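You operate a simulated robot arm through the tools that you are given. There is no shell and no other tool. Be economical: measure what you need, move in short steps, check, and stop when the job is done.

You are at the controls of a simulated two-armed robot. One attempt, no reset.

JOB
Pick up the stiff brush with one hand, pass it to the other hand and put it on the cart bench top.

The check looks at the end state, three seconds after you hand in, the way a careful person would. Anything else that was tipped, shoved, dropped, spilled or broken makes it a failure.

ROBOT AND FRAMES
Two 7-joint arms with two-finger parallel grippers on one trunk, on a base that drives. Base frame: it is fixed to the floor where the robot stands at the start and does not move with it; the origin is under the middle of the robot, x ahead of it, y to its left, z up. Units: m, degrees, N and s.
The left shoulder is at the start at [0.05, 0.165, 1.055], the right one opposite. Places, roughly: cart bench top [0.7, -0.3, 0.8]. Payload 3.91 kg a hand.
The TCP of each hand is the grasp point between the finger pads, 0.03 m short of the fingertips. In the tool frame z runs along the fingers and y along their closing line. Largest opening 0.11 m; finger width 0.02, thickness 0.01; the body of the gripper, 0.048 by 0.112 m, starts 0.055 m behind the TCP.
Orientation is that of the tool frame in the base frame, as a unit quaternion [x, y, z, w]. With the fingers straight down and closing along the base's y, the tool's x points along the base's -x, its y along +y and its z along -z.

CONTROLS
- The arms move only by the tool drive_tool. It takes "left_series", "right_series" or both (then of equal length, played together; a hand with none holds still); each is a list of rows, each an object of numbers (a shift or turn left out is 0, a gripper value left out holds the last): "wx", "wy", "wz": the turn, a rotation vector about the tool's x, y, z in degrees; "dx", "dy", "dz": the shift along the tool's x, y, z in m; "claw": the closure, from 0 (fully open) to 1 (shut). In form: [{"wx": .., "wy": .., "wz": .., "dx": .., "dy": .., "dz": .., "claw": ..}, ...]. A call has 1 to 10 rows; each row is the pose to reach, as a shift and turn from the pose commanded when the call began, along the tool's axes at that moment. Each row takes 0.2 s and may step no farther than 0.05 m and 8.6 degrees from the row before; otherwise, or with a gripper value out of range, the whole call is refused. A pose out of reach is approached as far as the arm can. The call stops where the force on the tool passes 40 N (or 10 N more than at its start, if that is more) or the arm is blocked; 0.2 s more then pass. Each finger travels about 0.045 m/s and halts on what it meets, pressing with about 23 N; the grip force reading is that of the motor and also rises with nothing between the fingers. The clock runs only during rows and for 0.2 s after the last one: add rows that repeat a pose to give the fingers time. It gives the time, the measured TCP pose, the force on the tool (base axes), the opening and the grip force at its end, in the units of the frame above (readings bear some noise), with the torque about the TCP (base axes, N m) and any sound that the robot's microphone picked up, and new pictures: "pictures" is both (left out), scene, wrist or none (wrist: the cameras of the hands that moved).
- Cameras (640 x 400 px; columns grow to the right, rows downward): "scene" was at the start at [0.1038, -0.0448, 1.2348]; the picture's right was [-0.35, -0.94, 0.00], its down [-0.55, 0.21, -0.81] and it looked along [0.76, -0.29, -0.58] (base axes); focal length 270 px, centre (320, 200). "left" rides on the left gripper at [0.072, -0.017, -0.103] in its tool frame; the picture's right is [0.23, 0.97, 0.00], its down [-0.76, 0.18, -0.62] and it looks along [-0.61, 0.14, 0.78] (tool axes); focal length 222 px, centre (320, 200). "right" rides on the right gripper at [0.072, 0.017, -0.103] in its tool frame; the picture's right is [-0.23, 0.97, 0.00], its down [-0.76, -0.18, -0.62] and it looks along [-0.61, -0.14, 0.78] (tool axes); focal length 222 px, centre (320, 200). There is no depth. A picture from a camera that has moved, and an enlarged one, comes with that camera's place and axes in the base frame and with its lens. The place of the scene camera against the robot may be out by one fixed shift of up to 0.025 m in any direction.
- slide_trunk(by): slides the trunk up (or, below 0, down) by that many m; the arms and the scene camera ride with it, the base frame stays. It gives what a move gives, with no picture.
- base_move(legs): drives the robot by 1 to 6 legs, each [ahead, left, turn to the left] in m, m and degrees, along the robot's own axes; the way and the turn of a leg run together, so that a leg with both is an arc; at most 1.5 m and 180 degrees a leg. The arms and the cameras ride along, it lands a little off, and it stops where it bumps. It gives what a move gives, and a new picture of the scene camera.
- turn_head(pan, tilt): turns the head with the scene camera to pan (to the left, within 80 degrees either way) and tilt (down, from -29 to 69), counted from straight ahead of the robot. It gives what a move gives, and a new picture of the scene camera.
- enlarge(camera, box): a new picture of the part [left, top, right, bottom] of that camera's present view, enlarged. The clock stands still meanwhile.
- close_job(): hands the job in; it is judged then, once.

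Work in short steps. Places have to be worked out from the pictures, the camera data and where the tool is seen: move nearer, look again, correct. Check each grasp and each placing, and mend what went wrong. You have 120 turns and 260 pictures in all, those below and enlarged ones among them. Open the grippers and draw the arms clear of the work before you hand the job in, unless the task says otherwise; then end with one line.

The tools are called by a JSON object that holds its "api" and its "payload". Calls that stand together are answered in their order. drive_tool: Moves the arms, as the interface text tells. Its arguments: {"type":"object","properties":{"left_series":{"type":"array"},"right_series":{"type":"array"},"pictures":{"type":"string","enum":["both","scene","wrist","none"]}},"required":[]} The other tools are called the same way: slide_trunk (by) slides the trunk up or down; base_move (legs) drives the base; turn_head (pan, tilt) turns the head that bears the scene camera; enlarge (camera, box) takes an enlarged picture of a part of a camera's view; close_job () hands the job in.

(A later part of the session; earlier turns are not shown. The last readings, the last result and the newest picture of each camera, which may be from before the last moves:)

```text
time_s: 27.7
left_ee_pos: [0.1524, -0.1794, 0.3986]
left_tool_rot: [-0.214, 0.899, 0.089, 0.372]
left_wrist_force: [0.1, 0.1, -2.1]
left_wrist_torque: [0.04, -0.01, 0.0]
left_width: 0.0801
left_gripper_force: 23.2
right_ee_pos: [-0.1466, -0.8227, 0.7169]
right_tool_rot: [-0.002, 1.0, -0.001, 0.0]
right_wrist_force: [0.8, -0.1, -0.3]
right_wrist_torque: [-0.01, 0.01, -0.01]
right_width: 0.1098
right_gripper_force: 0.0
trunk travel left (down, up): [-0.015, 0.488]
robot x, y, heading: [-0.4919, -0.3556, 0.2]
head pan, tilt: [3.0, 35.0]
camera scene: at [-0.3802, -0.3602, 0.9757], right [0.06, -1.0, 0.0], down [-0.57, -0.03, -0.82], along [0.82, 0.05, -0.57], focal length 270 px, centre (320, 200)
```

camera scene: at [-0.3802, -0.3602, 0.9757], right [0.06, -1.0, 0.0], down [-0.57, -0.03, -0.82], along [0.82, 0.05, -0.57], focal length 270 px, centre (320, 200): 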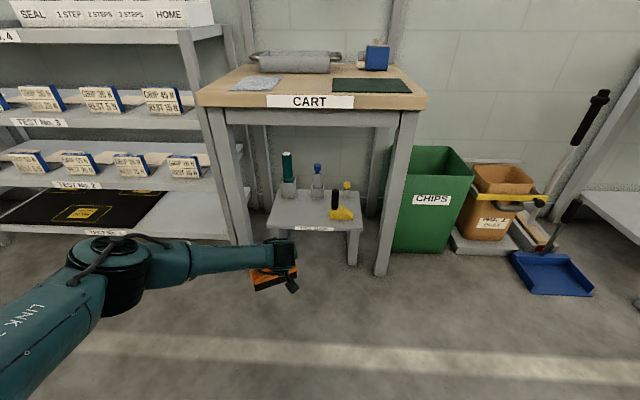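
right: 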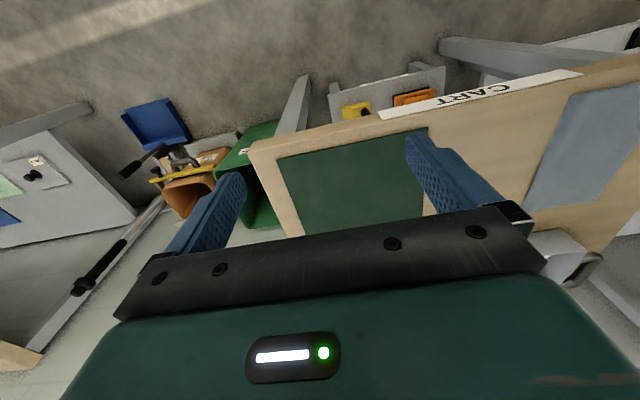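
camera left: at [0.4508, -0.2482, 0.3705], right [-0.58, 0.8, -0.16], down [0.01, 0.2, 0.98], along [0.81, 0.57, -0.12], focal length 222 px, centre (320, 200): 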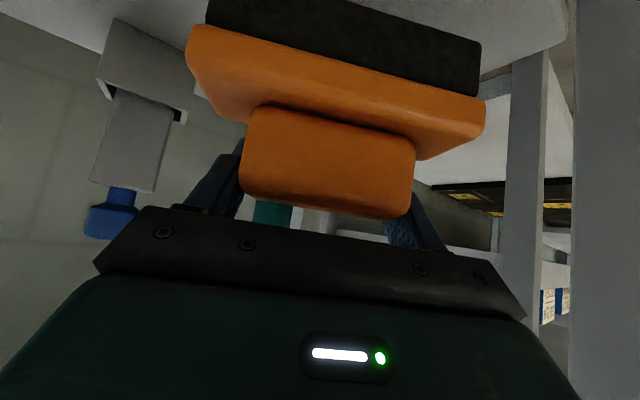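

Clear and still held, with the other tools undisturbed. I'll raise the trunk, and then bring the left hand to a handover pose with the brush lying along the robot's y, its right end a little nearer me.

{"api": "slide_trunk", "payload": {"by": 0.26}}

{"api": "drive_tool", "payload": {"left_series": [{"dz": -0.035, "dy": 0.002, "dx": -0.003, "wx": 3.25, "wz": 3.25}, {"dz": -0.07, "dy": 0.004, "dx": -0.006, "wx": 6.5, "wz": 6.5}, {"dz": -0.105, "dy": 0.006, "dx": -0.009, "wx": 9.75, "wz": 9.75}, {"dz": -0.14, "dy": 0.008, "dx": -0.012, "wx": 13, "wz": 13}, {"dz": -0.175, "dy": 0.01, "dx": -0.015, "wx": 16.25, "wz": 16.25}, {"dz": -0.21, "dy": 0.012, "dx": -0.018, "wx": 19.5, "wz": 19.5}, {"dz": -0.245, "dy": 0.014, "dx": -0.021, "wx": 22.75, "wz": 22.75}, {"dz": -0.28, "dy": 0.016, "dx": -0.024, "wx": 26, "wz": 26}, {"dz": -0.314, "dy": 0.0167, "dx": -0.0254, "wx": 29.3, "wz": 29.3}, {"dz": -0.314, "dy": 0.0167, "dx": -0.0254, "wx": 29.3, "wz": 29.3}], "pictures": "both"}}

```text
time_s: 30.3
left_ee_pos: [0.1526, -0.1781, 0.6571]
left_tool_rot: [-0.213, 0.899, 0.088, 0.372]
left_wrist_force: [0.5, -1.1, -1.8]
left_wrist_torque: [0.0, 0.0, 0.04]
left_width: 0.0799
left_gripper_force: 23.5
right_ee_pos: [-0.1463, -0.822, 0.9781]
right_tool_rot: [-0.002, 1.0, 0.0, 0.0]
right_wrist_force: [-0.7, 0.2, 0.3]
right_wrist_torque: [-0.01, 0.0, 0.0]
right_width: 0.1098
right_gripper_force: 0.0
trunk travel left (down, up): [-0.275, 0.228]
robot x, y, heading: [-0.49, -0.3514, 0.4]
head pan, tilt: [3.0, 35.0]
```

```text
time_s: 32.5
left_ee_pos: [-0.0398, -0.2548, 0.8986]
left_tool_rot: [0.119, 0.916, -0.049, 0.38]
left_wrist_force: [-0.6, 0.1, -2.9]
left_wrist_torque: [0.0, -0.01, 0.0]
left_width: 0.0797
left_gripper_force: 22.4
right_ee_pos: [-0.1467, -0.8224, 0.9768]
right_tool_rot: [-0.002, 1.0, -0.001, 0.001]
right_wrist_force: [0.9, -0.1, 0.0]
right_wrist_torque: [0.0, 0.01, 0.01]
right_width: 0.1101
right_gripper_force: 0.0
trunk travel left (down, up): [-0.275, 0.228]
robot x, y, heading: [-0.4878, -0.3527, 0.1]
head pan, tilt: [3.0, 35.0]
camera scene: at [-0.3803, -0.3602, 1.2357], right [0.06, -1.0, 0.0], down [-0.57, -0.03, -0.82], along [0.82, 0.05, -0.57], focal length 270 px, centre (320, 200)
camera left: at [-0.1621, -0.2386, 0.9201], right [0.09, 0.98, -0.16], down [0.14, 0.15, 0.98], along [0.99, -0.11, -0.12], focal length 222 px, centre (320, 200)
```

scene: 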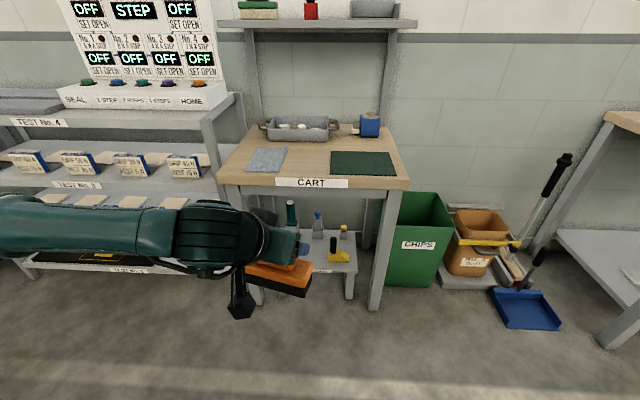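
left: 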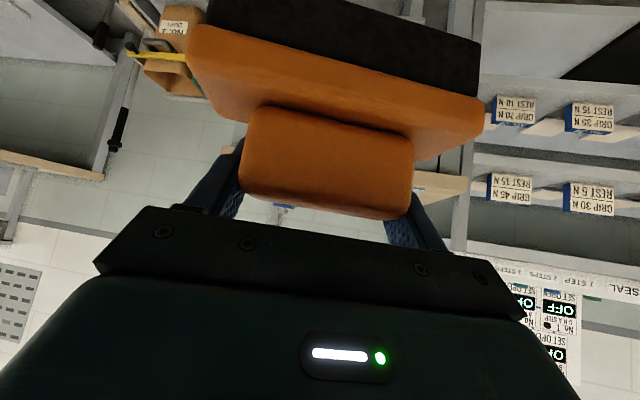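

There's another brush-like thing on the upper shelf, so I'll check it before continuing.

{"api": "turn_head", "payload": {"pan": 5, "tilt": 10}}

{"api": "enlarge", "payload": {"camera": "scene", "box": [240, 60, 440, 185]}}

```text
time_s: 33.4
left_ee_pos: [-0.0389, -0.2551, 0.8971]
left_tool_rot: [0.118, 0.916, -0.049, 0.379]
left_wrist_force: [-0.5, 0.0, -2.1]
left_wrist_torque: [-0.01, -0.03, 0.02]
left_width: 0.0798
left_gripper_force: 23.4
right_ee_pos: [-0.1479, -0.8231, 0.9772]
right_tool_rot: [-0.002, 1.0, 0.0, 0.0]
right_wrist_force: [0.3, -0.5, -0.3]
right_wrist_torque: [0.0, -0.01, -0.02]
right_width: 0.11
right_gripper_force: 0.0
trunk travel left (down, up): [-0.275, 0.228]
robot x, y, heading: [-0.4903, -0.3524, 0.1]
head pan, tilt: [5.0, 10.0]
camera scene: at [-0.3756, -0.3567, 1.2758], right [0.09, -1.0, 0.0], down [-0.17, -0.02, -0.98], along [0.98, 0.09, -0.17], focal length 270 px, centre (320, 200)
```

scene: 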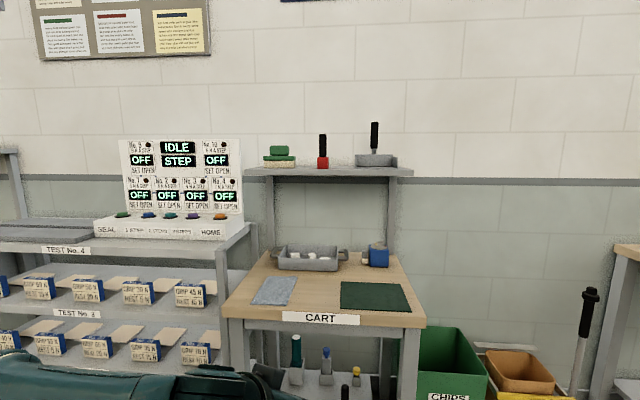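

```text
3.20 times, centred on (340, 122) of scene
camera zoom: at [-0.3756, -0.3567, 1.2758], right [0.09, -1.0, 0.0], down [-0.17, -0.02, -0.98], along [0.98, 0.09, -0.17], focal length 865 px, centre (256, 448)
```

zoom: 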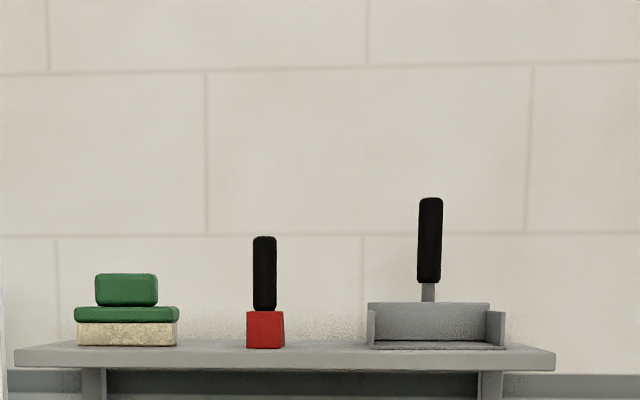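

There are two brushes, an orange one with black bristles and a green one with cream bristles. The notice board may say which is stiff, so I'll read it.

{"api": "enlarge", "payload": {"camera": "scene", "box": [36, 0, 212, 60]}}

{"api": "turn_head", "payload": {"pan": 25, "tilt": -8}}

```text
3.64 times, centred on (124, 30) of scene
camera zoom: at [-0.3756, -0.3567, 1.2758], right [0.09, -1.0, 0.0], down [-0.17, -0.02, -0.98], along [0.98, 0.09, -0.17], focal length 983 px, centre (1033, 818)
```

zoom: 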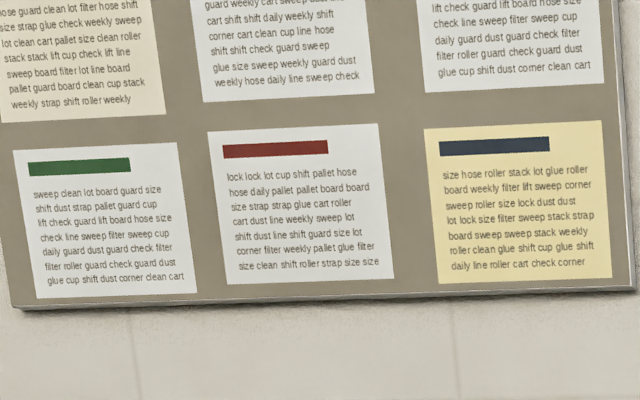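

```text
time_s: 34.3
left_ee_pos: [-0.0392, -0.2547, 0.8988]
left_tool_rot: [0.118, 0.916, -0.049, 0.379]
left_wrist_force: [0.6, 0.7, -2.3]
left_wrist_torque: [-0.02, -0.05, -0.01]
left_width: 0.0799
left_gripper_force: 22.5
right_ee_pos: [-0.1466, -0.8229, 0.9761]
right_tool_rot: [-0.001, 1.0, 0.0, 0.0]
right_wrist_force: [-0.7, 0.9, 0.2]
right_wrist_torque: [0.02, 0.01, -0.02]
right_width: 0.1101
right_gripper_force: 0.1
trunk travel left (down, up): [-0.275, 0.228]
robot x, y, heading: [-0.4858, -0.3496, 0.1]
head pan, tilt: [25.0, -8.0]
camera scene: at [-0.3906, -0.3287, 1.3041], right [0.42, -0.91, 0.0], down [0.13, 0.06, -0.99], along [0.9, 0.42, 0.14], focal length 270 px, centre (320, 200)
```

scene: 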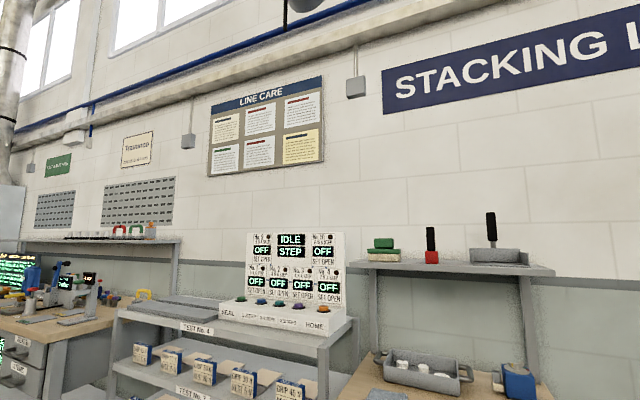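

The board has only filler text. The orange brush with dark, coarse bristles, on the stand that the job names as the work surface, is the one. Next I'll swing the right hand into handover orientation (fingers pointing toward +y, 35° down, closing across the brush width) well away from the brush.

{"api": "turn_head", "payload": {"pan": -8, "tilt": 42}}

{"api": "drive_tool", "payload": {"right_series": [{"dx": -0.007, "dy": 0.014, "wx": -3.557, "wy": 2.729, "wz": 6.836}, {"dx": -0.014, "dy": 0.028, "wx": -7.114, "wy": 5.458, "wz": 13.672}, {"dx": -0.021, "dy": 0.042, "wx": -10.671, "wy": 8.187, "wz": 20.508}, {"dx": -0.028, "dy": 0.056, "wx": -14.228, "wy": 10.916, "wz": 27.344}, {"dx": -0.035, "dy": 0.07, "wx": -17.785, "wy": 13.645, "wz": 34.18}, {"dx": -0.042, "dy": 0.085, "wx": -21.342, "wy": 16.374, "wz": 41.016}, {"dx": -0.05, "dy": 0.1, "wx": -24.9, "wy": 19.1, "wz": 47.85}], "pictures": "none"}}

{"api": "drive_tool", "payload": {"right_series": [{"wx": -3.557, "wy": 2.729, "wz": 6.836}, {"wx": -7.114, "wy": 5.458, "wz": 13.672}, {"wx": -10.671, "wy": 8.187, "wz": 20.508}, {"wx": -14.228, "wy": 10.916, "wz": 27.344}, {"wx": -17.785, "wy": 13.645, "wz": 34.18}, {"wx": -21.342, "wy": 16.374, "wz": 41.016}, {"wx": -24.9, "wy": 19.1, "wz": 47.85}], "pictures": "both"}}

```text
time_s: 35.4
left_ee_pos: [-0.0391, -0.2544, 0.8976]
left_tool_rot: [0.118, 0.917, -0.049, 0.379]
left_wrist_force: [0.1, 0.1, -1.6]
left_wrist_torque: [-0.03, -0.05, -0.01]
left_width: 0.0798
left_gripper_force: 23.6
right_ee_pos: [-0.1458, -0.8223, 0.9768]
right_tool_rot: [-0.002, 1.0, 0.0, -0.001]
right_wrist_force: [-0.5, 1.0, -0.6]
right_wrist_torque: [0.0, 0.03, 0.02]
right_width: 0.1099
right_gripper_force: 0.1
trunk travel left (down, up): [-0.275, 0.228]
robot x, y, heading: [-0.4914, -0.3523, 0.3]
head pan, tilt: [-8.0, 42.0]
camera scene: at [-0.3853, -0.3764, 1.2253], right [-0.14, -0.99, 0.0], down [-0.66, 0.09, -0.74], along [0.74, -0.1, -0.67], focal length 270 px, centre (320, 200)
```

scene: 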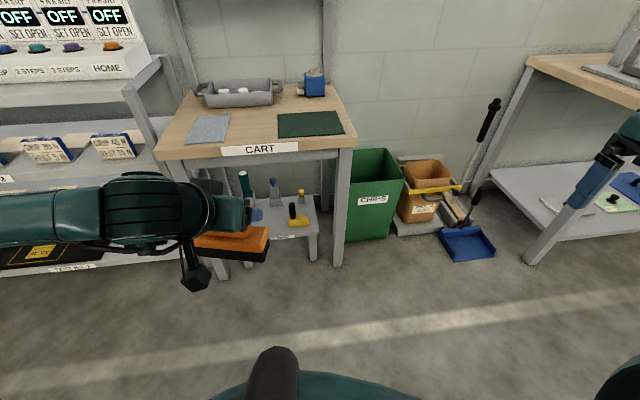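

```text
time_s: 37.0
left_ee_pos: [-0.0387, -0.2536, 0.8978]
left_tool_rot: [0.118, 0.916, -0.049, 0.379]
left_wrist_force: [-0.1, 0.1, -1.9]
left_wrist_torque: [0.01, -0.05, 0.03]
left_width: 0.0797
left_gripper_force: 22.9
right_ee_pos: [-0.0967, -0.7221, 0.9759]
right_tool_rot: [0.401, 0.878, 0.209, -0.16]
right_wrist_force: [-0.3, 0.8, -0.4]
right_wrist_torque: [0.0, -0.01, 0.03]
right_width: 0.1101
right_gripper_force: 0.1
trunk travel left (down, up): [-0.275, 0.228]
robot x, y, heading: [-0.4906, -0.3553, 0.2]
head pan, tilt: [-8.0, 42.0]
```

```text
time_s: 38.6
left_ee_pos: [-0.0391, -0.2555, 0.8995]
left_tool_rot: [0.118, 0.916, -0.049, 0.38]
left_wrist_force: [-0.4, 0.2, -1.5]
left_wrist_torque: [-0.01, -0.08, 0.01]
left_width: 0.0798
left_gripper_force: 23.3
right_ee_pos: [-0.097, -0.7215, 0.977]
right_tool_rot: [0.703, 0.542, 0.366, -0.281]
right_wrist_force: [0.0, 0.9, 0.1]
right_wrist_torque: [-0.02, 0.01, -0.03]
right_width: 0.1098
right_gripper_force: 0.1
trunk travel left (down, up): [-0.275, 0.228]
robot x, y, heading: [-0.4877, -0.351, 0.3]
head pan, tilt: [-8.0, 42.0]
camera scene: at [-0.3855, -0.3764, 1.2253], right [-0.14, -0.99, 0.0], down [-0.66, 0.09, -0.74], along [0.74, -0.1, -0.67], focal length 270 px, centre (320, 200)
camera right: at [-0.0911, -0.7659, 1.0962], right [0.91, -0.37, -0.18], down [-0.41, -0.87, -0.27], along [-0.06, 0.32, -0.95], focal length 222 px, centre (320, 200)
```

scene: 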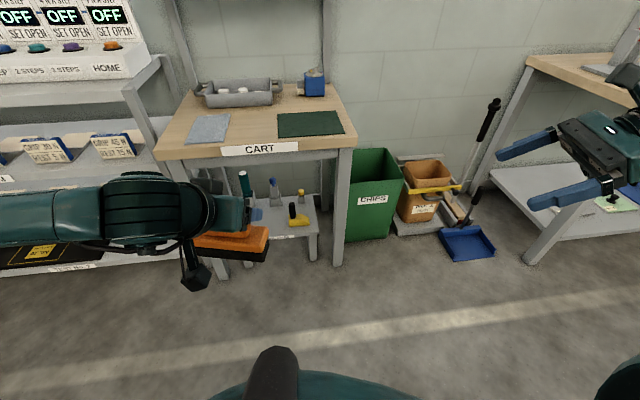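
right: 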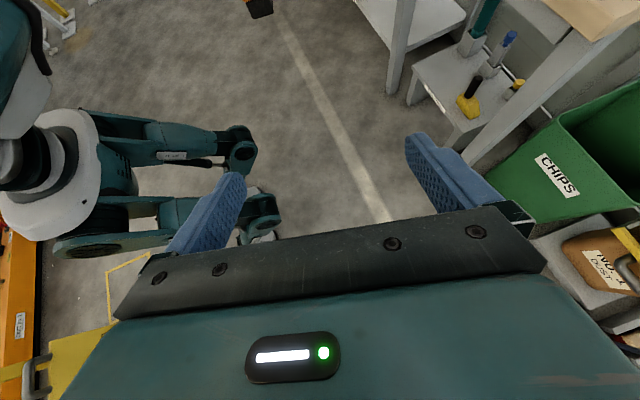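

Orientation is right. I'll move the right hand to the pre-grasp point about 12 cm off the brush end.

{"api": "drive_tool", "payload": {"right_series": [{"dx": 0.0171, "dy": -0.0075, "dz": 0.0357}, {"dx": 0.0342, "dy": -0.0151, "dz": 0.0714}, {"dx": 0.0513, "dy": -0.0226, "dz": 0.1071}, {"dx": 0.0684, "dy": -0.0302, "dz": 0.1428}, {"dx": 0.0854, "dy": -0.0377, "dz": 0.1785}, {"dx": 0.1025, "dy": -0.0452, "dz": 0.2142}, {"dx": 0.1196, "dy": -0.0528, "dz": 0.25}, {"dx": 0.1367, "dy": -0.0603, "dz": 0.2856}, {"dx": 0.1367, "dy": -0.0603, "dz": 0.2856}], "pictures": "both"}}

```text
time_s: 40.6
left_ee_pos: [-0.039, -0.2542, 0.8974]
left_tool_rot: [0.118, 0.916, -0.049, 0.38]
left_wrist_force: [0.9, 0.6, -3.0]
left_wrist_torque: [-0.01, -0.07, 0.01]
left_width: 0.0799
left_gripper_force: 23.1
right_ee_pos: [-0.0769, -0.404, 0.9248]
right_tool_rot: [0.702, 0.543, 0.365, -0.281]
right_wrist_force: [0.4, 0.1, -1.0]
right_wrist_torque: [-0.03, 0.03, 0.01]
right_width: 0.11
right_gripper_force: 0.0
trunk travel left (down, up): [-0.275, 0.228]
robot x, y, heading: [-0.4905, -0.3499, 0.2]
head pan, tilt: [-8.0, 42.0]
camera scene: at [-0.3854, -0.3765, 1.2252], right [-0.14, -0.99, 0.0], down [-0.66, 0.09, -0.74], along [0.74, -0.1, -0.67], focal length 270 px, centre (320, 200)
camera right: at [-0.0707, -0.449, 1.0438], right [0.91, -0.37, -0.18], down [-0.41, -0.87, -0.27], along [-0.06, 0.32, -0.95], focal length 222 px, centre (320, 200)
```

scene: 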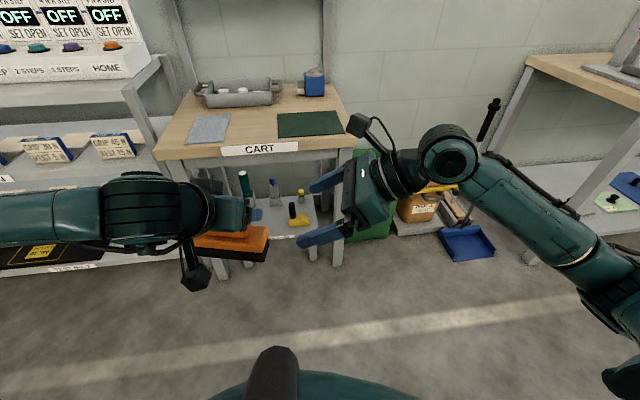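
right: 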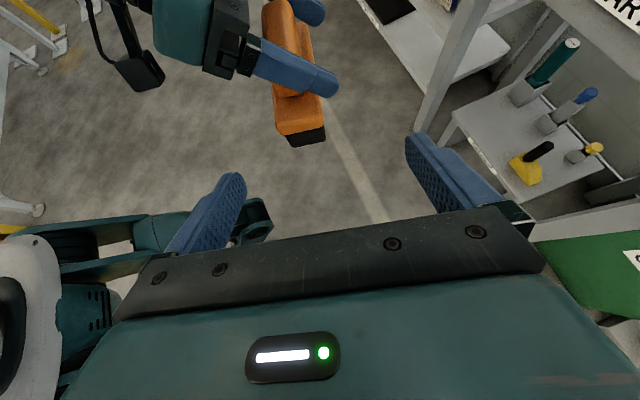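

I'll enlarge the right wrist view to locate the brush end.

{"api": "enlarge", "payload": {"camera": "right", "box": [208, 0, 432, 140]}}

{"api": "enlarge", "payload": {"camera": "scene", "box": [170, 150, 394, 290]}}

```text
2.86 times, centred on (320, 70) of right
camera zoom: at [-0.0707, -0.449, 1.0438], right [0.91, -0.37, -0.18], down [-0.41, -0.87, -0.27], along [-0.06, 0.32, -0.95], focal length 635 px, centre (320, 571)
```

zoom: 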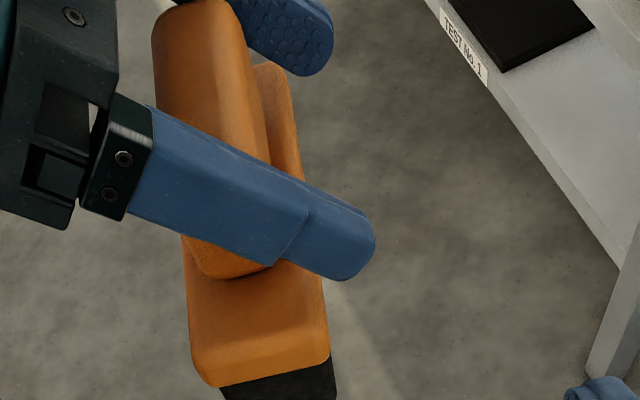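

```text
2.86 times, centred on (282, 220) of scene
camera zoom: at [-0.3854, -0.3765, 1.2252], right [-0.14, -0.99, 0.0], down [-0.66, 0.09, -0.74], along [0.74, -0.1, -0.67], focal length 773 px, centre (429, 143)
```

zoom: 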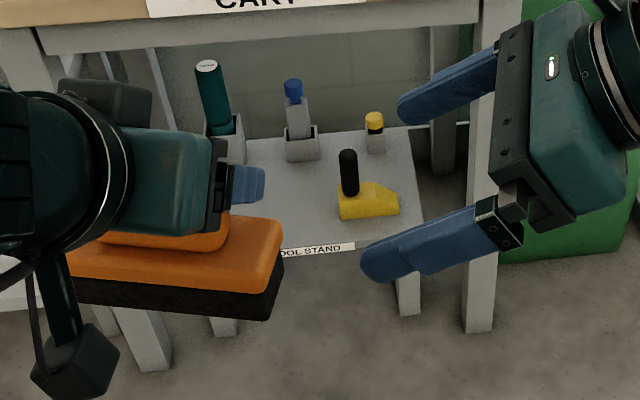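

The brush end face is at about (-0.071, -0.305), roughly 2 cm nearer me than I assumed. To stay clear of the left fingertip I'll flatten the right tool to 20° down and line it up on the block end.

{"api": "drive_tool", "payload": {"right_series": [{"dx": -0.007, "dy": -0.007, "dz": 0.015, "wy": 5}, {"dx": -0.014, "dy": -0.014, "dz": 0.035, "wy": 10}, {"dx": -0.0208, "dy": -0.0197, "dz": 0.0574, "wy": 15}, {"dx": -0.0208, "dy": -0.0197, "dz": 0.0574, "wy": 15}], "pictures": "both"}}

{"api": "enlarge", "payload": {"camera": "right", "box": [180, 20, 420, 170]}}

{"api": "enlarge", "payload": {"camera": "scene", "box": [200, 180, 360, 280]}}

```text
time_s: 41.6
left_ee_pos: [-0.0387, -0.2549, 0.8977]
left_tool_rot: [0.119, 0.916, -0.05, 0.38]
left_wrist_force: [-0.2, 0.9, -2.0]
left_wrist_torque: [0.01, -0.06, 0.0]
left_width: 0.0797
left_gripper_force: 23.1
right_ee_pos: [-0.0857, -0.365, 0.8745]
right_tool_rot: [0.649, 0.501, 0.454, -0.349]
right_wrist_force: [1.0, 0.1, 0.9]
right_wrist_torque: [-0.02, -0.03, 0.01]
right_width: 0.1102
right_gripper_force: 0.0
trunk travel left (down, up): [-0.275, 0.228]
robot x, y, heading: [-0.4886, -0.3524, 0.2]
head pan, tilt: [-8.0, 42.0]
camera scene: at [-0.3853, -0.3765, 1.2252], right [-0.14, -0.99, 0.0], down [-0.66, 0.09, -0.74], along [0.74, -0.1, -0.67], focal length 270 px, centre (320, 200)
camera right: at [-0.0881, -0.4384, 0.9781], right [0.92, -0.32, -0.21], down [-0.39, -0.77, -0.5], along [0.0, 0.55, -0.84], focal length 222 px, centre (320, 200)
```

scene: 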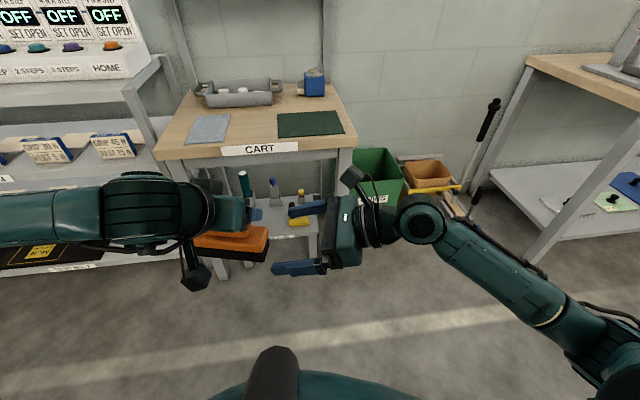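
right: 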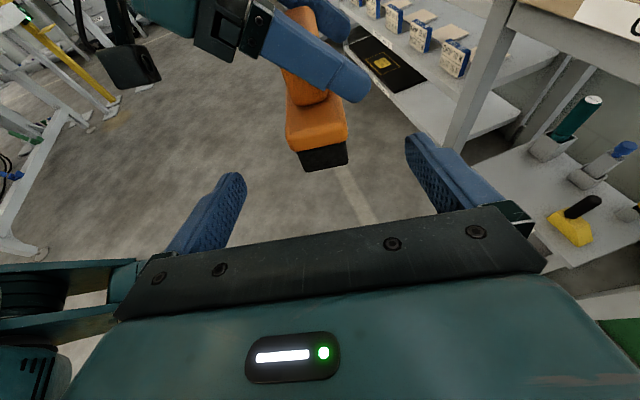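

```text
2.67 times, centred on (300, 95) of right
camera zoom: at [-0.0881, -0.4384, 0.9781], right [0.92, -0.32, -0.21], down [-0.39, -0.77, -0.5], along [0.0, 0.55, -0.84], focal length 592 px, centre (373, 480)
```

zoom: 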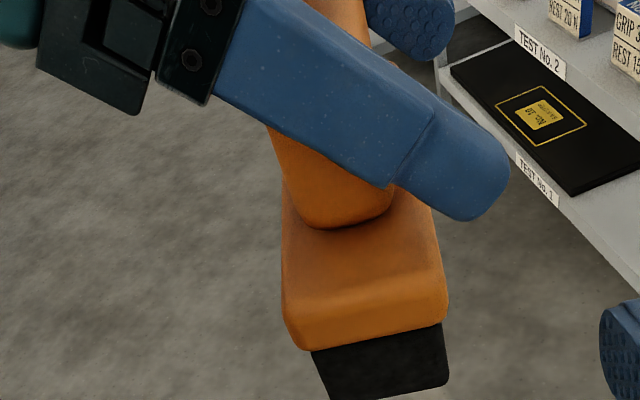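

```text
4.00 times, centred on (280, 230) of scene
camera zoom: at [-0.3853, -0.3765, 1.2252], right [-0.14, -0.99, 0.0], down [-0.66, 0.09, -0.74], along [0.74, -0.1, -0.67], focal length 1082 px, centre (480, 80)
```

zoom: 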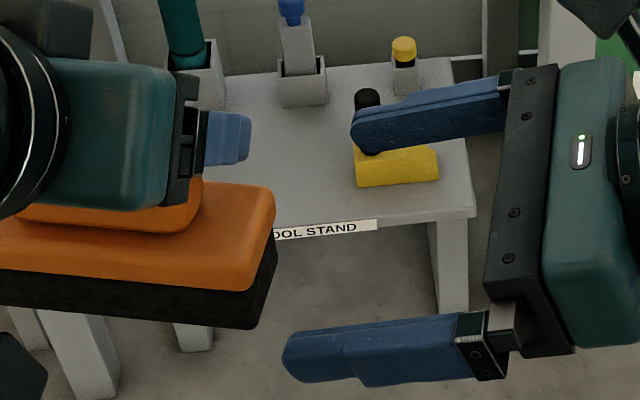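

Two-view triangulation confirms it: block end at (-0.071, -0.303), orange lower edge z≈0.845, and I'm centred within 2 mm. I'll advance 8 cm along the tool.

{"api": "drive_tool", "payload": {"right_series": [{"dz": 0.025, "dy": -0.0017}, {"dz": 0.05, "dy": -0.0017, "dx": 0.001}, {"dz": 0.068, "dy": -0.0017, "dx": 0.0014}, {"dz": 0.081, "dy": -0.0017, "dx": 0.0014}, {"dz": 0.081, "dy": -0.0017, "dx": 0.0014}], "pictures": "both"}}

{"api": "enlarge", "payload": {"camera": "scene", "box": [200, 180, 360, 280]}}

```text
time_s: 42.8
left_ee_pos: [-0.0382, -0.2538, 0.8978]
left_tool_rot: [0.118, 0.916, -0.049, 0.38]
left_wrist_force: [-0.5, 1.0, -1.7]
left_wrist_torque: [0.0, -0.03, 0.02]
left_width: 0.08
left_gripper_force: 22.5
right_ee_pos: [-0.0685, -0.2915, 0.8469]
right_tool_rot: [0.649, 0.501, 0.454, -0.349]
right_wrist_force: [0.0, 0.0, 0.1]
right_wrist_torque: [0.0, -0.01, -0.03]
right_width: 0.11
right_gripper_force: 0.1
trunk travel left (down, up): [-0.275, 0.228]
robot x, y, heading: [-0.4897, -0.3514, 0.1]
head pan, tilt: [-8.0, 42.0]
camera scene: at [-0.3854, -0.3765, 1.2252], right [-0.14, -0.99, 0.0], down [-0.66, 0.09, -0.74], along [0.74, -0.1, -0.67], focal length 270 px, centre (320, 200)
camera right: at [-0.0705, -0.3641, 0.9514], right [0.92, -0.32, -0.21], down [-0.39, -0.77, -0.5], along [0.0, 0.54, -0.84], focal length 222 px, centre (320, 200)
```

scene: 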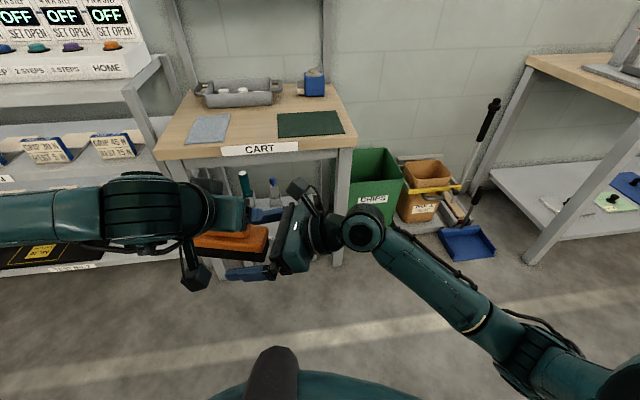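
right: 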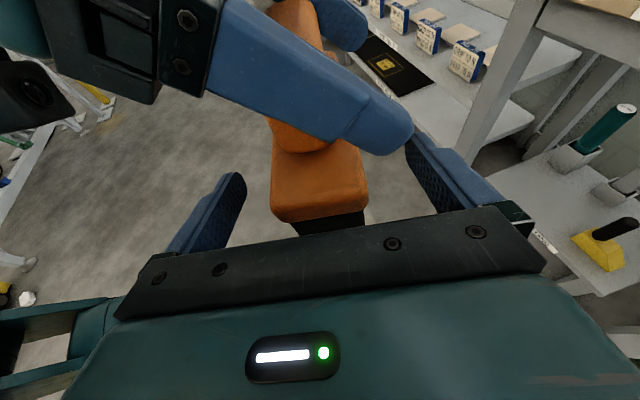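

```text
4.00 times, centred on (280, 230) of scene
camera zoom: at [-0.3854, -0.3765, 1.2252], right [-0.14, -0.99, 0.0], down [-0.66, 0.09, -0.74], along [0.74, -0.1, -0.67], focal length 1082 px, centre (480, 80)
```

zoom: 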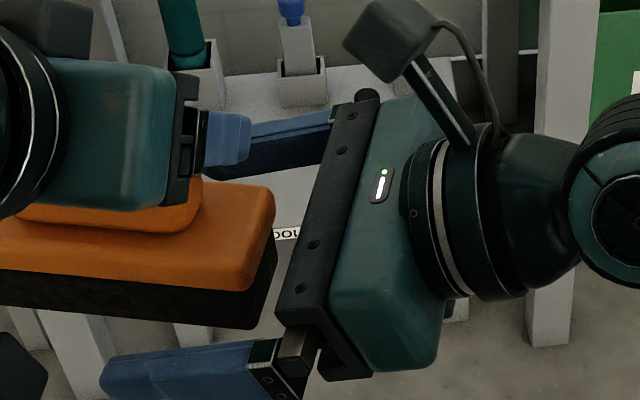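

No contact yet. I'll partly close the right fingers to check centring.

{"api": "drive_tool", "payload": {"right_series": [{"claw": 0.38}, {"claw": 0.38}, {"claw": 0.38}, {"claw": 0.38}], "pictures": "wrist"}}

{"api": "enlarge", "payload": {"camera": "scene", "box": [200, 180, 360, 280]}}

```text
time_s: 43.8
left_ee_pos: [-0.0377, -0.2545, 0.898]
left_tool_rot: [0.117, 0.916, -0.049, 0.381]
left_wrist_force: [-0.2, 0.4, -1.4]
left_wrist_torque: [-0.02, -0.01, -0.02]
left_width: 0.0797
left_gripper_force: 22.3
right_ee_pos: [-0.0681, -0.2922, 0.8466]
right_tool_rot: [0.649, 0.501, 0.454, -0.349]
right_wrist_force: [0.4, 0.5, -0.3]
right_wrist_torque: [0.04, -0.01, 0.01]
right_width: 0.0681
right_gripper_force: 0.1
trunk travel left (down, up): [-0.275, 0.228]
robot x, y, heading: [-0.4893, -0.3557, 0.2]
head pan, tilt: [-8.0, 42.0]
camera right: at [-0.0706, -0.3643, 0.9516], right [0.92, -0.32, -0.21], down [-0.39, -0.77, -0.5], along [0.0, 0.54, -0.84], focal length 222 px, centre (320, 200)
```

right: 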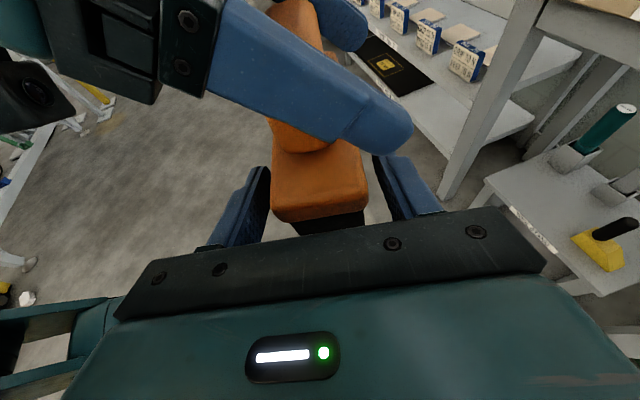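

```text
4.00 times, centred on (280, 230) of scene
camera zoom: at [-0.3854, -0.3765, 1.2252], right [-0.14, -0.99, 0.0], down [-0.66, 0.09, -0.74], along [0.74, -0.1, -0.67], focal length 1082 px, centre (480, 80)
```

zoom: 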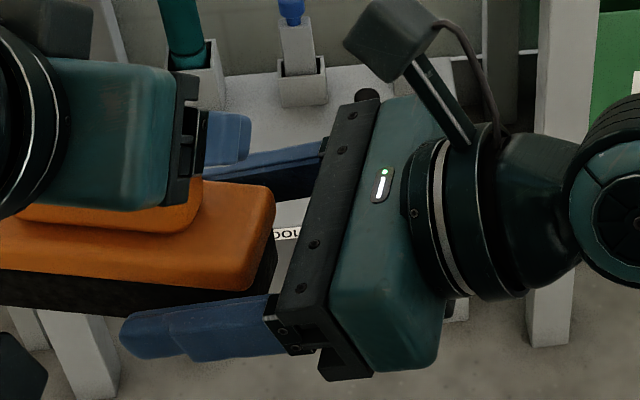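

Nearly centred, so I'll nudge 1.5 mm and close the right hand fully.

{"api": "drive_tool", "payload": {"right_series": [{"dy": -0.0015, "claw": 0.4}, {"dy": -0.0015, "claw": 1}, {"dy": -0.0015, "claw": 1}, {"dy": -0.0015, "claw": 1}, {"dy": -0.0015, "claw": 1}], "pictures": "wrist"}}

```text
time_s: 45.0
left_ee_pos: [-0.0402, -0.2557, 0.8995]
left_tool_rot: [0.119, 0.916, -0.049, 0.379]
left_wrist_force: [-13.8, 3.1, 0.3]
left_wrist_torque: [0.1, 0.25, -0.23]
left_width: 0.0801
left_gripper_force: 22.7
right_ee_pos: [-0.071, -0.2915, 0.8477]
right_tool_rot: [0.649, 0.5, 0.455, -0.349]
right_wrist_force: [14.3, -2.1, -0.2]
right_wrist_torque: [-0.09, 0.48, -0.38]
right_width: 0.0479
right_gripper_force: 23.6
trunk travel left (down, up): [-0.275, 0.228]
robot x, y, heading: [-0.4929, -0.3539, 0.2]
head pan, tilt: [-8.0, 42.0]
camera right: at [-0.0711, -0.3646, 0.9514], right [0.92, -0.33, -0.21], down [-0.39, -0.77, -0.5], along [0.0, 0.54, -0.84], focal length 222 px, centre (320, 200)
```

right: 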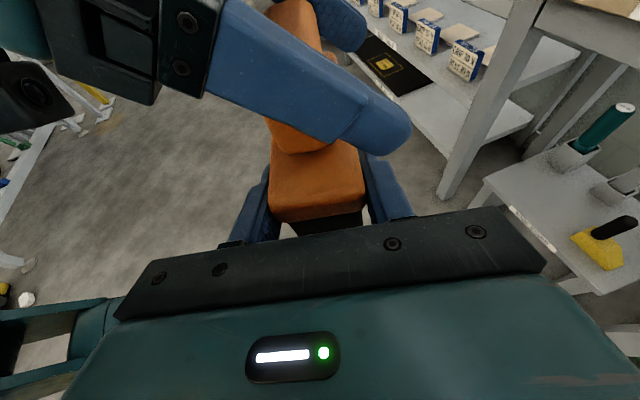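

Gripped at 0.048 m with about 14 N of cross-load along x. I'll relieve it by easing the right hand toward +x.

{"api": "drive_tool", "payload": {"right_series": [{"dy": 0.0015}, {"dy": 0.003}, {"dy": 0.003}], "pictures": "none"}}

```text
time_s: 45.8
left_ee_pos: [-0.0375, -0.2554, 0.898]
left_tool_rot: [0.117, 0.916, -0.048, 0.38]
left_wrist_force: [-2.8, 4.2, -0.1]
left_wrist_torque: [0.18, 0.36, 0.19]
left_width: 0.0799
left_gripper_force: 23.0
right_ee_pos: [-0.0687, -0.291, 0.8475]
right_tool_rot: [0.648, 0.502, 0.453, -0.35]
right_wrist_force: [2.8, -4.9, -0.4]
right_wrist_torque: [-0.14, -0.18, -0.4]
right_width: 0.0479
right_gripper_force: 22.8
trunk travel left (down, up): [-0.275, 0.228]
robot x, y, heading: [-0.4898, -0.3512, 0.3]
head pan, tilt: [-8.0, 42.0]
```

Load relieved. I'll open the left hand slowly while the right holds.

{"api": "drive_tool", "payload": {"left_series": [{"claw": 0.2}, {"claw": 0.1}, {"claw": 0}, {"claw": 0}, {"claw": 0}], "pictures": "both"}}

```text
time_s: 47.0
left_ee_pos: [-0.0389, -0.2541, 0.8978]
left_tool_rot: [0.118, 0.916, -0.049, 0.38]
left_wrist_force: [-0.4, 0.0, 0.0]
left_wrist_torque: [-0.02, -0.03, 0.03]
left_width: 0.1099
left_gripper_force: 0.0
right_ee_pos: [-0.0671, -0.2926, 0.8484]
right_tool_rot: [0.649, 0.501, 0.454, -0.35]
right_wrist_force: [0.5, -0.6, 0.2]
right_wrist_torque: [-0.09, -0.01, -0.01]
right_width: 0.0479
right_gripper_force: 22.9
trunk travel left (down, up): [-0.275, 0.228]
robot x, y, heading: [-0.4927, -0.349, 0.3]
head pan, tilt: [-8.0, 42.0]
camera scene: at [-0.3854, -0.3765, 1.2252], right [-0.14, -0.99, 0.0], down [-0.66, 0.09, -0.74], along [0.74, -0.1, -0.67], focal length 270 px, centre (320, 200)
camera left: at [-0.1618, -0.2388, 0.9198], right [0.09, 0.98, -0.16], down [0.14, 0.15, 0.98], along [0.99, -0.11, -0.12], focal length 222 px, centre (320, 200)
```

scene: 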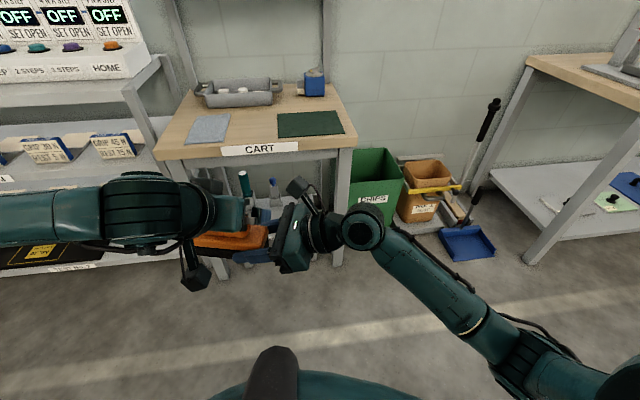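
left: 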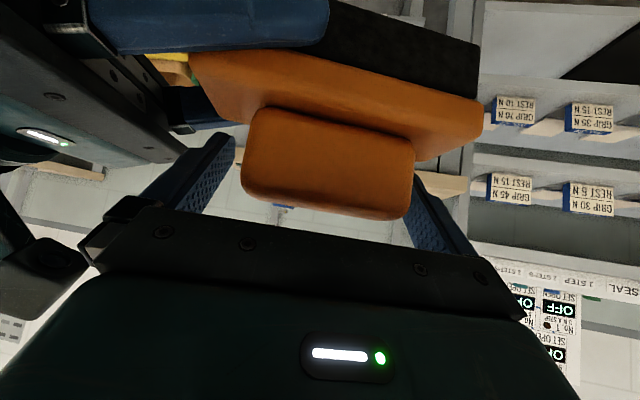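

The right hand holds it alone. I'll withdraw the left hand back along its own fingers.

{"api": "drive_tool", "payload": {"left_series": [{"dz": -0.02}, {"dz": -0.04}, {"dz": -0.07}, {"dz": -0.1}, {"dz": -0.13}], "pictures": "both"}}

```text
time_s: 48.2
left_ee_pos: [-0.1119, -0.2378, 0.9968]
left_tool_rot: [0.118, 0.916, -0.049, 0.379]
left_wrist_force: [0.2, 0.5, 0.8]
left_wrist_torque: [-0.01, 0.0, -0.01]
left_width: 0.1102
left_gripper_force: 0.0
left hand out of reach, approached as far as the arm can: row 5
right_ee_pos: [-0.0683, -0.2917, 0.8486]
right_tool_rot: [0.648, 0.501, 0.454, -0.35]
right_wrist_force: [-0.6, -0.6, 0.0]
right_wrist_torque: [-0.07, -0.01, 0.0]
right_width: 0.0478
right_gripper_force: 23.0
trunk travel left (down, up): [-0.275, 0.228]
robot x, y, heading: [-0.4877, -0.351, -0.0]
head pan, tilt: [-8.0, 42.0]
camera scene: at [-0.3855, -0.3765, 1.2252], right [-0.14, -0.99, 0.0], down [-0.66, 0.09, -0.74], along [0.74, -0.1, -0.67], focal length 270 px, centre (320, 200)
camera left: at [-0.236, -0.2223, 1.0182], right [0.09, 0.98, -0.16], down [0.14, 0.15, 0.98], along [0.99, -0.11, -0.13], focal length 222 px, centre (320, 200)
```

scene: 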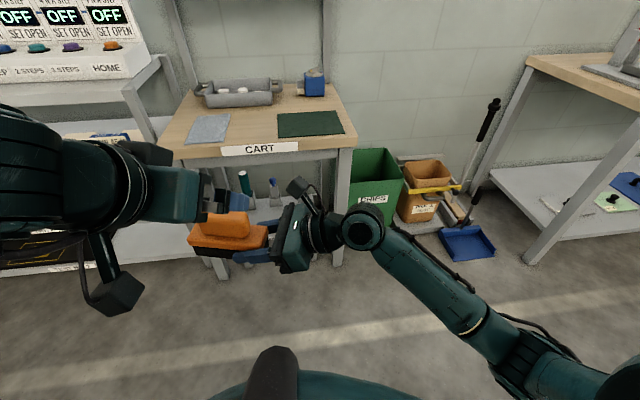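
left: 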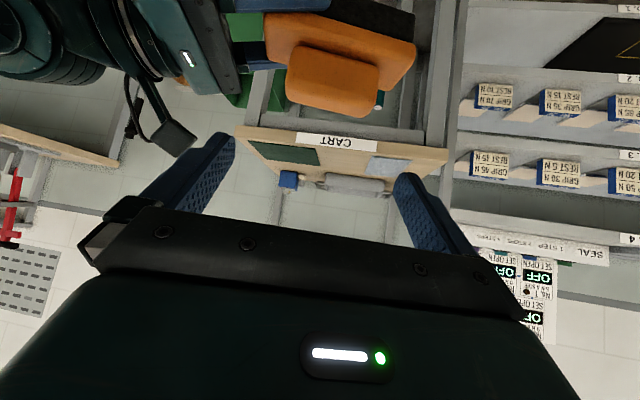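

The right hand holds the brush level. I'll move the left hand aside, raise the right hand 8 cm, and then drive toward the bench.

{"api": "drive_tool", "payload": {"left_series": [{"dy": 0.03}, {"dy": 0.06}, {"dy": 0.09}, {"dy": 0.12}], "right_series": [{"dx": 0.019, "dz": -0.007}, {"dx": 0.038, "dz": -0.014}, {"dx": 0.057, "dz": -0.021}, {"dx": 0.075, "dz": -0.0274}], "pictures": "none"}}

{"api": "base_move", "payload": {"legs": [[0.4, 0, 0]]}}

```text
time_s: 49.2
left_ee_pos: [-0.0818, -0.1214, 0.9964]
left_tool_rot: [0.118, 0.916, -0.048, 0.379]
left_wrist_force: [0.3, -0.3, -0.5]
left_wrist_torque: [-0.01, -0.01, -0.01]
left_width: 0.11
left_gripper_force: 0.0
right_ee_pos: [-0.0661, -0.2918, 0.928]
right_tool_rot: [0.649, 0.501, 0.453, -0.349]
right_wrist_force: [0.1, 0.2, -2.0]
right_wrist_torque: [-0.08, 0.02, -0.01]
right_width: 0.0477
right_gripper_force: 23.1
trunk travel left (down, up): [-0.275, 0.228]
robot x, y, heading: [-0.4917, -0.3507, 0.1]
head pan, tilt: [-8.0, 42.0]
```

```text
time_s: 51.7
left_ee_pos: [0.3165, -0.1186, 0.9954]
left_tool_rot: [0.117, 0.916, -0.049, 0.379]
left_wrist_force: [-0.1, -0.1, 0.8]
left_wrist_torque: [-0.03, -0.01, 0.01]
left_width: 0.1099
left_gripper_force: 0.0
right_ee_pos: [0.3324, -0.287, 0.928]
right_tool_rot: [0.648, 0.503, 0.453, -0.351]
right_wrist_force: [-0.6, 0.1, -1.9]
right_wrist_torque: [-0.04, 0.01, 0.01]
right_width: 0.0477
right_gripper_force: 22.5
trunk travel left (down, up): [-0.275, 0.228]
robot x, y, heading: [-0.0921, -0.3468, 0.3]
head pan, tilt: [-8.0, 42.0]
camera scene: at [0.0142, -0.3742, 1.2252], right [-0.13, -0.99, 0.0], down [-0.66, 0.09, -0.74], along [0.74, -0.1, -0.67], focal length 270 px, centre (320, 200)
```

scene: 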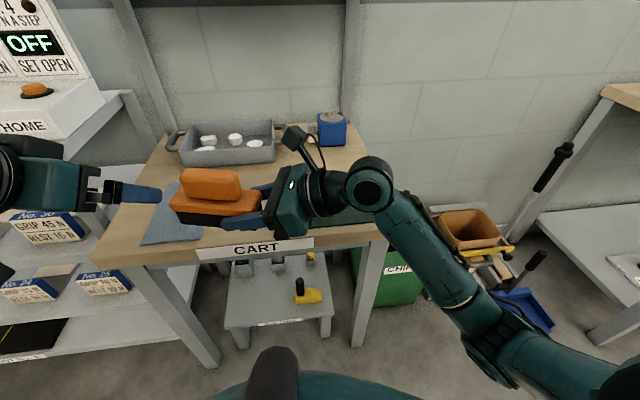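

Clear over the bench edge. I'll extend the right hand forward at this height to be above the bare gap between the mats and look.

{"api": "drive_tool", "payload": {"right_series": [{"dx": 0.0022, "dy": 0.0363, "dz": 0.0062}, {"dx": 0.0045, "dy": 0.0726, "dz": 0.0123}, {"dx": 0.0067, "dy": 0.109, "dz": 0.0185}, {"dx": 0.009, "dy": 0.1453, "dz": 0.0246}, {"dx": 0.0112, "dy": 0.1816, "dz": 0.0308}, {"dx": 0.0112, "dy": 0.1816, "dz": 0.0308}], "pictures": "both"}}

{"api": "enlarge", "payload": {"camera": "scene", "box": [90, 110, 410, 310]}}

```text
time_s: 53.1
left_ee_pos: [0.317, -0.1188, 0.995]
left_tool_rot: [0.117, 0.917, -0.048, 0.38]
left_wrist_force: [-0.8, -0.1, 0.0]
left_wrist_torque: [0.0, -0.02, -0.01]
left_width: 0.1101
left_gripper_force: 0.1
right_ee_pos: [0.5189, -0.3008, 0.9281]
right_tool_rot: [0.648, 0.502, 0.453, -0.351]
right_wrist_force: [-0.5, 0.1, -1.8]
right_wrist_torque: [-0.05, 0.03, -0.01]
right_width: 0.0476
right_gripper_force: 22.6
trunk travel left (down, up): [-0.275, 0.228]
robot x, y, heading: [-0.0872, -0.3485, 0.6]
head pan, tilt: [-8.0, 42.0]
camera scene: at [0.0141, -0.3742, 1.2252], right [-0.13, -0.99, 0.0], down [-0.66, 0.09, -0.74], along [0.74, -0.1, -0.67], focal length 270 px, centre (320, 200)
camera right: at [0.5167, -0.3739, 1.0323], right [0.92, -0.32, -0.21], down [-0.38, -0.78, -0.5], along [-0.01, 0.55, -0.84], focal length 222 px, centre (320, 200)
```

scene: 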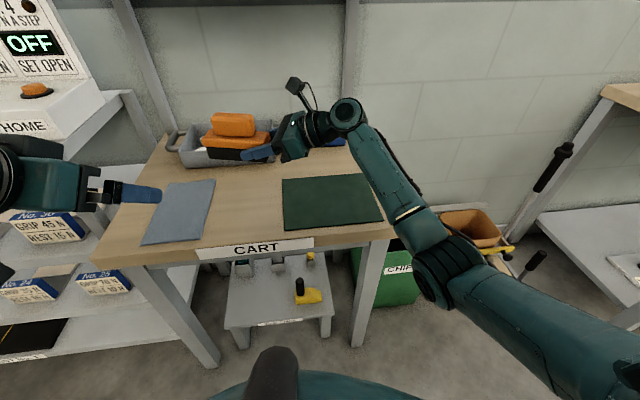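
right: 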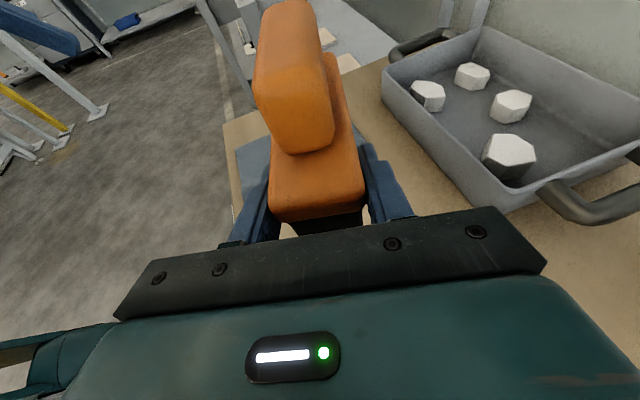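

```text
2.00 times, centred on (250, 210) of scene
camera zoom: at [0.0141, -0.3742, 1.2252], right [-0.13, -0.99, 0.0], down [-0.66, 0.09, -0.74], along [0.74, -0.1, -0.67], focal length 541 px, centre (460, 180)
```

zoom: 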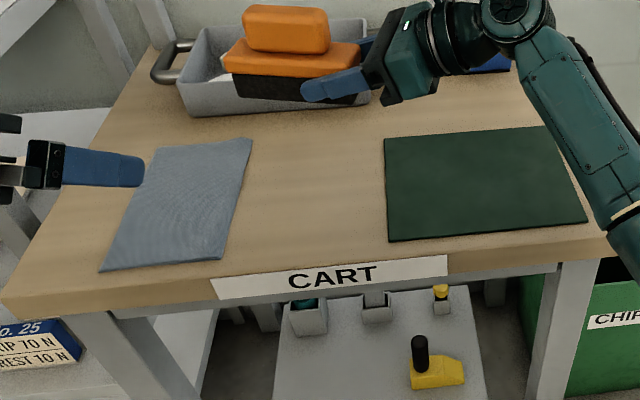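

The bare gap is centred near (0.50, -0.257) and about 0.18 m wide, and the brush is over (0.533, -0.249). I'll shift back slightly and descend 9 cm.

{"api": "drive_tool", "payload": {"right_series": [{"dx": -0.018, "dy": -0.01, "dz": 0.003}, {"dx": -0.036, "dy": -0.02, "dz": 0.006}, {"dx": -0.054, "dy": -0.0298, "dz": 0.009}, {"dx": -0.072, "dy": -0.0298, "dz": 0.0125}, {"dx": -0.09, "dy": -0.0298, "dz": 0.0155}, {"dx": -0.09, "dy": -0.0298, "dz": 0.0155}], "pictures": "both"}}

{"api": "enlarge", "payload": {"camera": "scene", "box": [150, 120, 350, 245]}}

```text
time_s: 54.5
left_ee_pos: [0.3167, -0.1174, 0.9946]
left_tool_rot: [0.116, 0.916, -0.048, 0.38]
left_wrist_force: [-0.6, 0.2, 0.1]
left_wrist_torque: [0.02, 0.01, -0.01]
left_width: 0.11
left_gripper_force: 0.0
right_ee_pos: [0.4848, -0.3111, 0.8381]
right_tool_rot: [0.648, 0.502, 0.453, -0.35]
right_wrist_force: [0.6, -0.1, -1.7]
right_wrist_torque: [-0.09, 0.03, 0.03]
right_width: 0.0477
right_gripper_force: 22.7
trunk travel left (down, up): [-0.275, 0.228]
robot x, y, heading: [-0.0901, -0.3483, 0.3]
head pan, tilt: [-8.0, 42.0]
camera scene: at [0.0141, -0.3742, 1.2252], right [-0.13, -0.99, 0.0], down [-0.66, 0.09, -0.74], along [0.74, -0.1, -0.67], focal length 270 px, centre (320, 200)
camera right: at [0.4836, -0.3824, 0.9423], right [0.92, -0.32, -0.21], down [-0.38, -0.78, -0.5], along [0.0, 0.54, -0.84], focal length 222 px, centre (320, 200)
```

scene: 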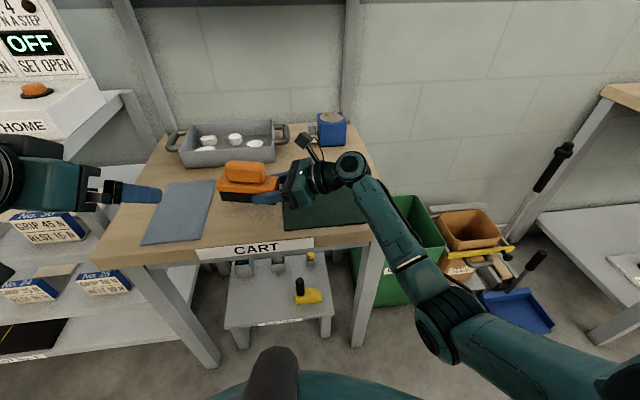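
right: 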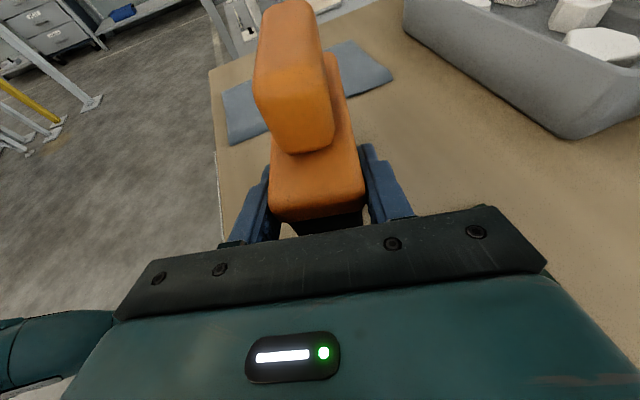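

```text
3.20 times, centred on (250, 182) of scene
camera zoom: at [0.0141, -0.3742, 1.2252], right [-0.13, -0.99, 0.0], down [-0.66, 0.09, -0.74], along [0.74, -0.1, -0.67], focal length 865 px, centre (544, 256)
```

zoom: 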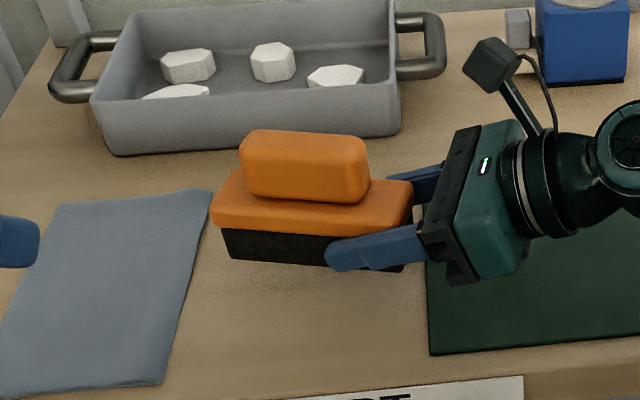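

The brush is in the bare gap, with its bottom at about z=0.81. I'll lower in small steps, watching the force.

{"api": "drive_tool", "payload": {"right_series": [{"dx": -0.0047, "dz": 0.0017}, {"dx": -0.0094, "dz": 0.0034}, {"dx": -0.0141, "dz": 0.0051}, {"dx": -0.0141, "dz": 0.0051}], "pictures": "none"}}

{"api": "enlarge", "payload": {"camera": "scene", "box": [200, 150, 328, 230]}}

```text
time_s: 55.5
left_ee_pos: [0.3168, -0.1186, 0.9958]
left_tool_rot: [0.117, 0.916, -0.048, 0.38]
left_wrist_force: [0.1, -0.4, 0.5]
left_wrist_torque: [-0.02, -0.02, -0.02]
left_width: 0.1099
left_gripper_force: 0.1
right_ee_pos: [0.4844, -0.3101, 0.8244]
right_tool_rot: [0.647, 0.502, 0.454, -0.351]
right_wrist_force: [0.3, 0.2, -1.9]
right_wrist_torque: [-0.07, 0.03, 0.0]
right_width: 0.0479
right_gripper_force: 23.0
trunk travel left (down, up): [-0.275, 0.228]
robot x, y, heading: [-0.0931, -0.3518, 0.1]
head pan, tilt: [-8.0, 42.0]
```

```text
5.00 times, centred on (264, 190) of scene
camera zoom: at [0.0141, -0.3742, 1.2252], right [-0.13, -0.99, 0.0], down [-0.66, 0.09, -0.74], along [0.74, -0.1, -0.67], focal length 1352 px, centre (600, 250)
```

zoom: 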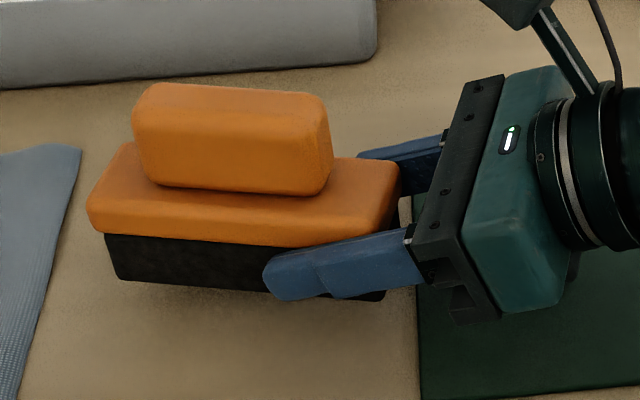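

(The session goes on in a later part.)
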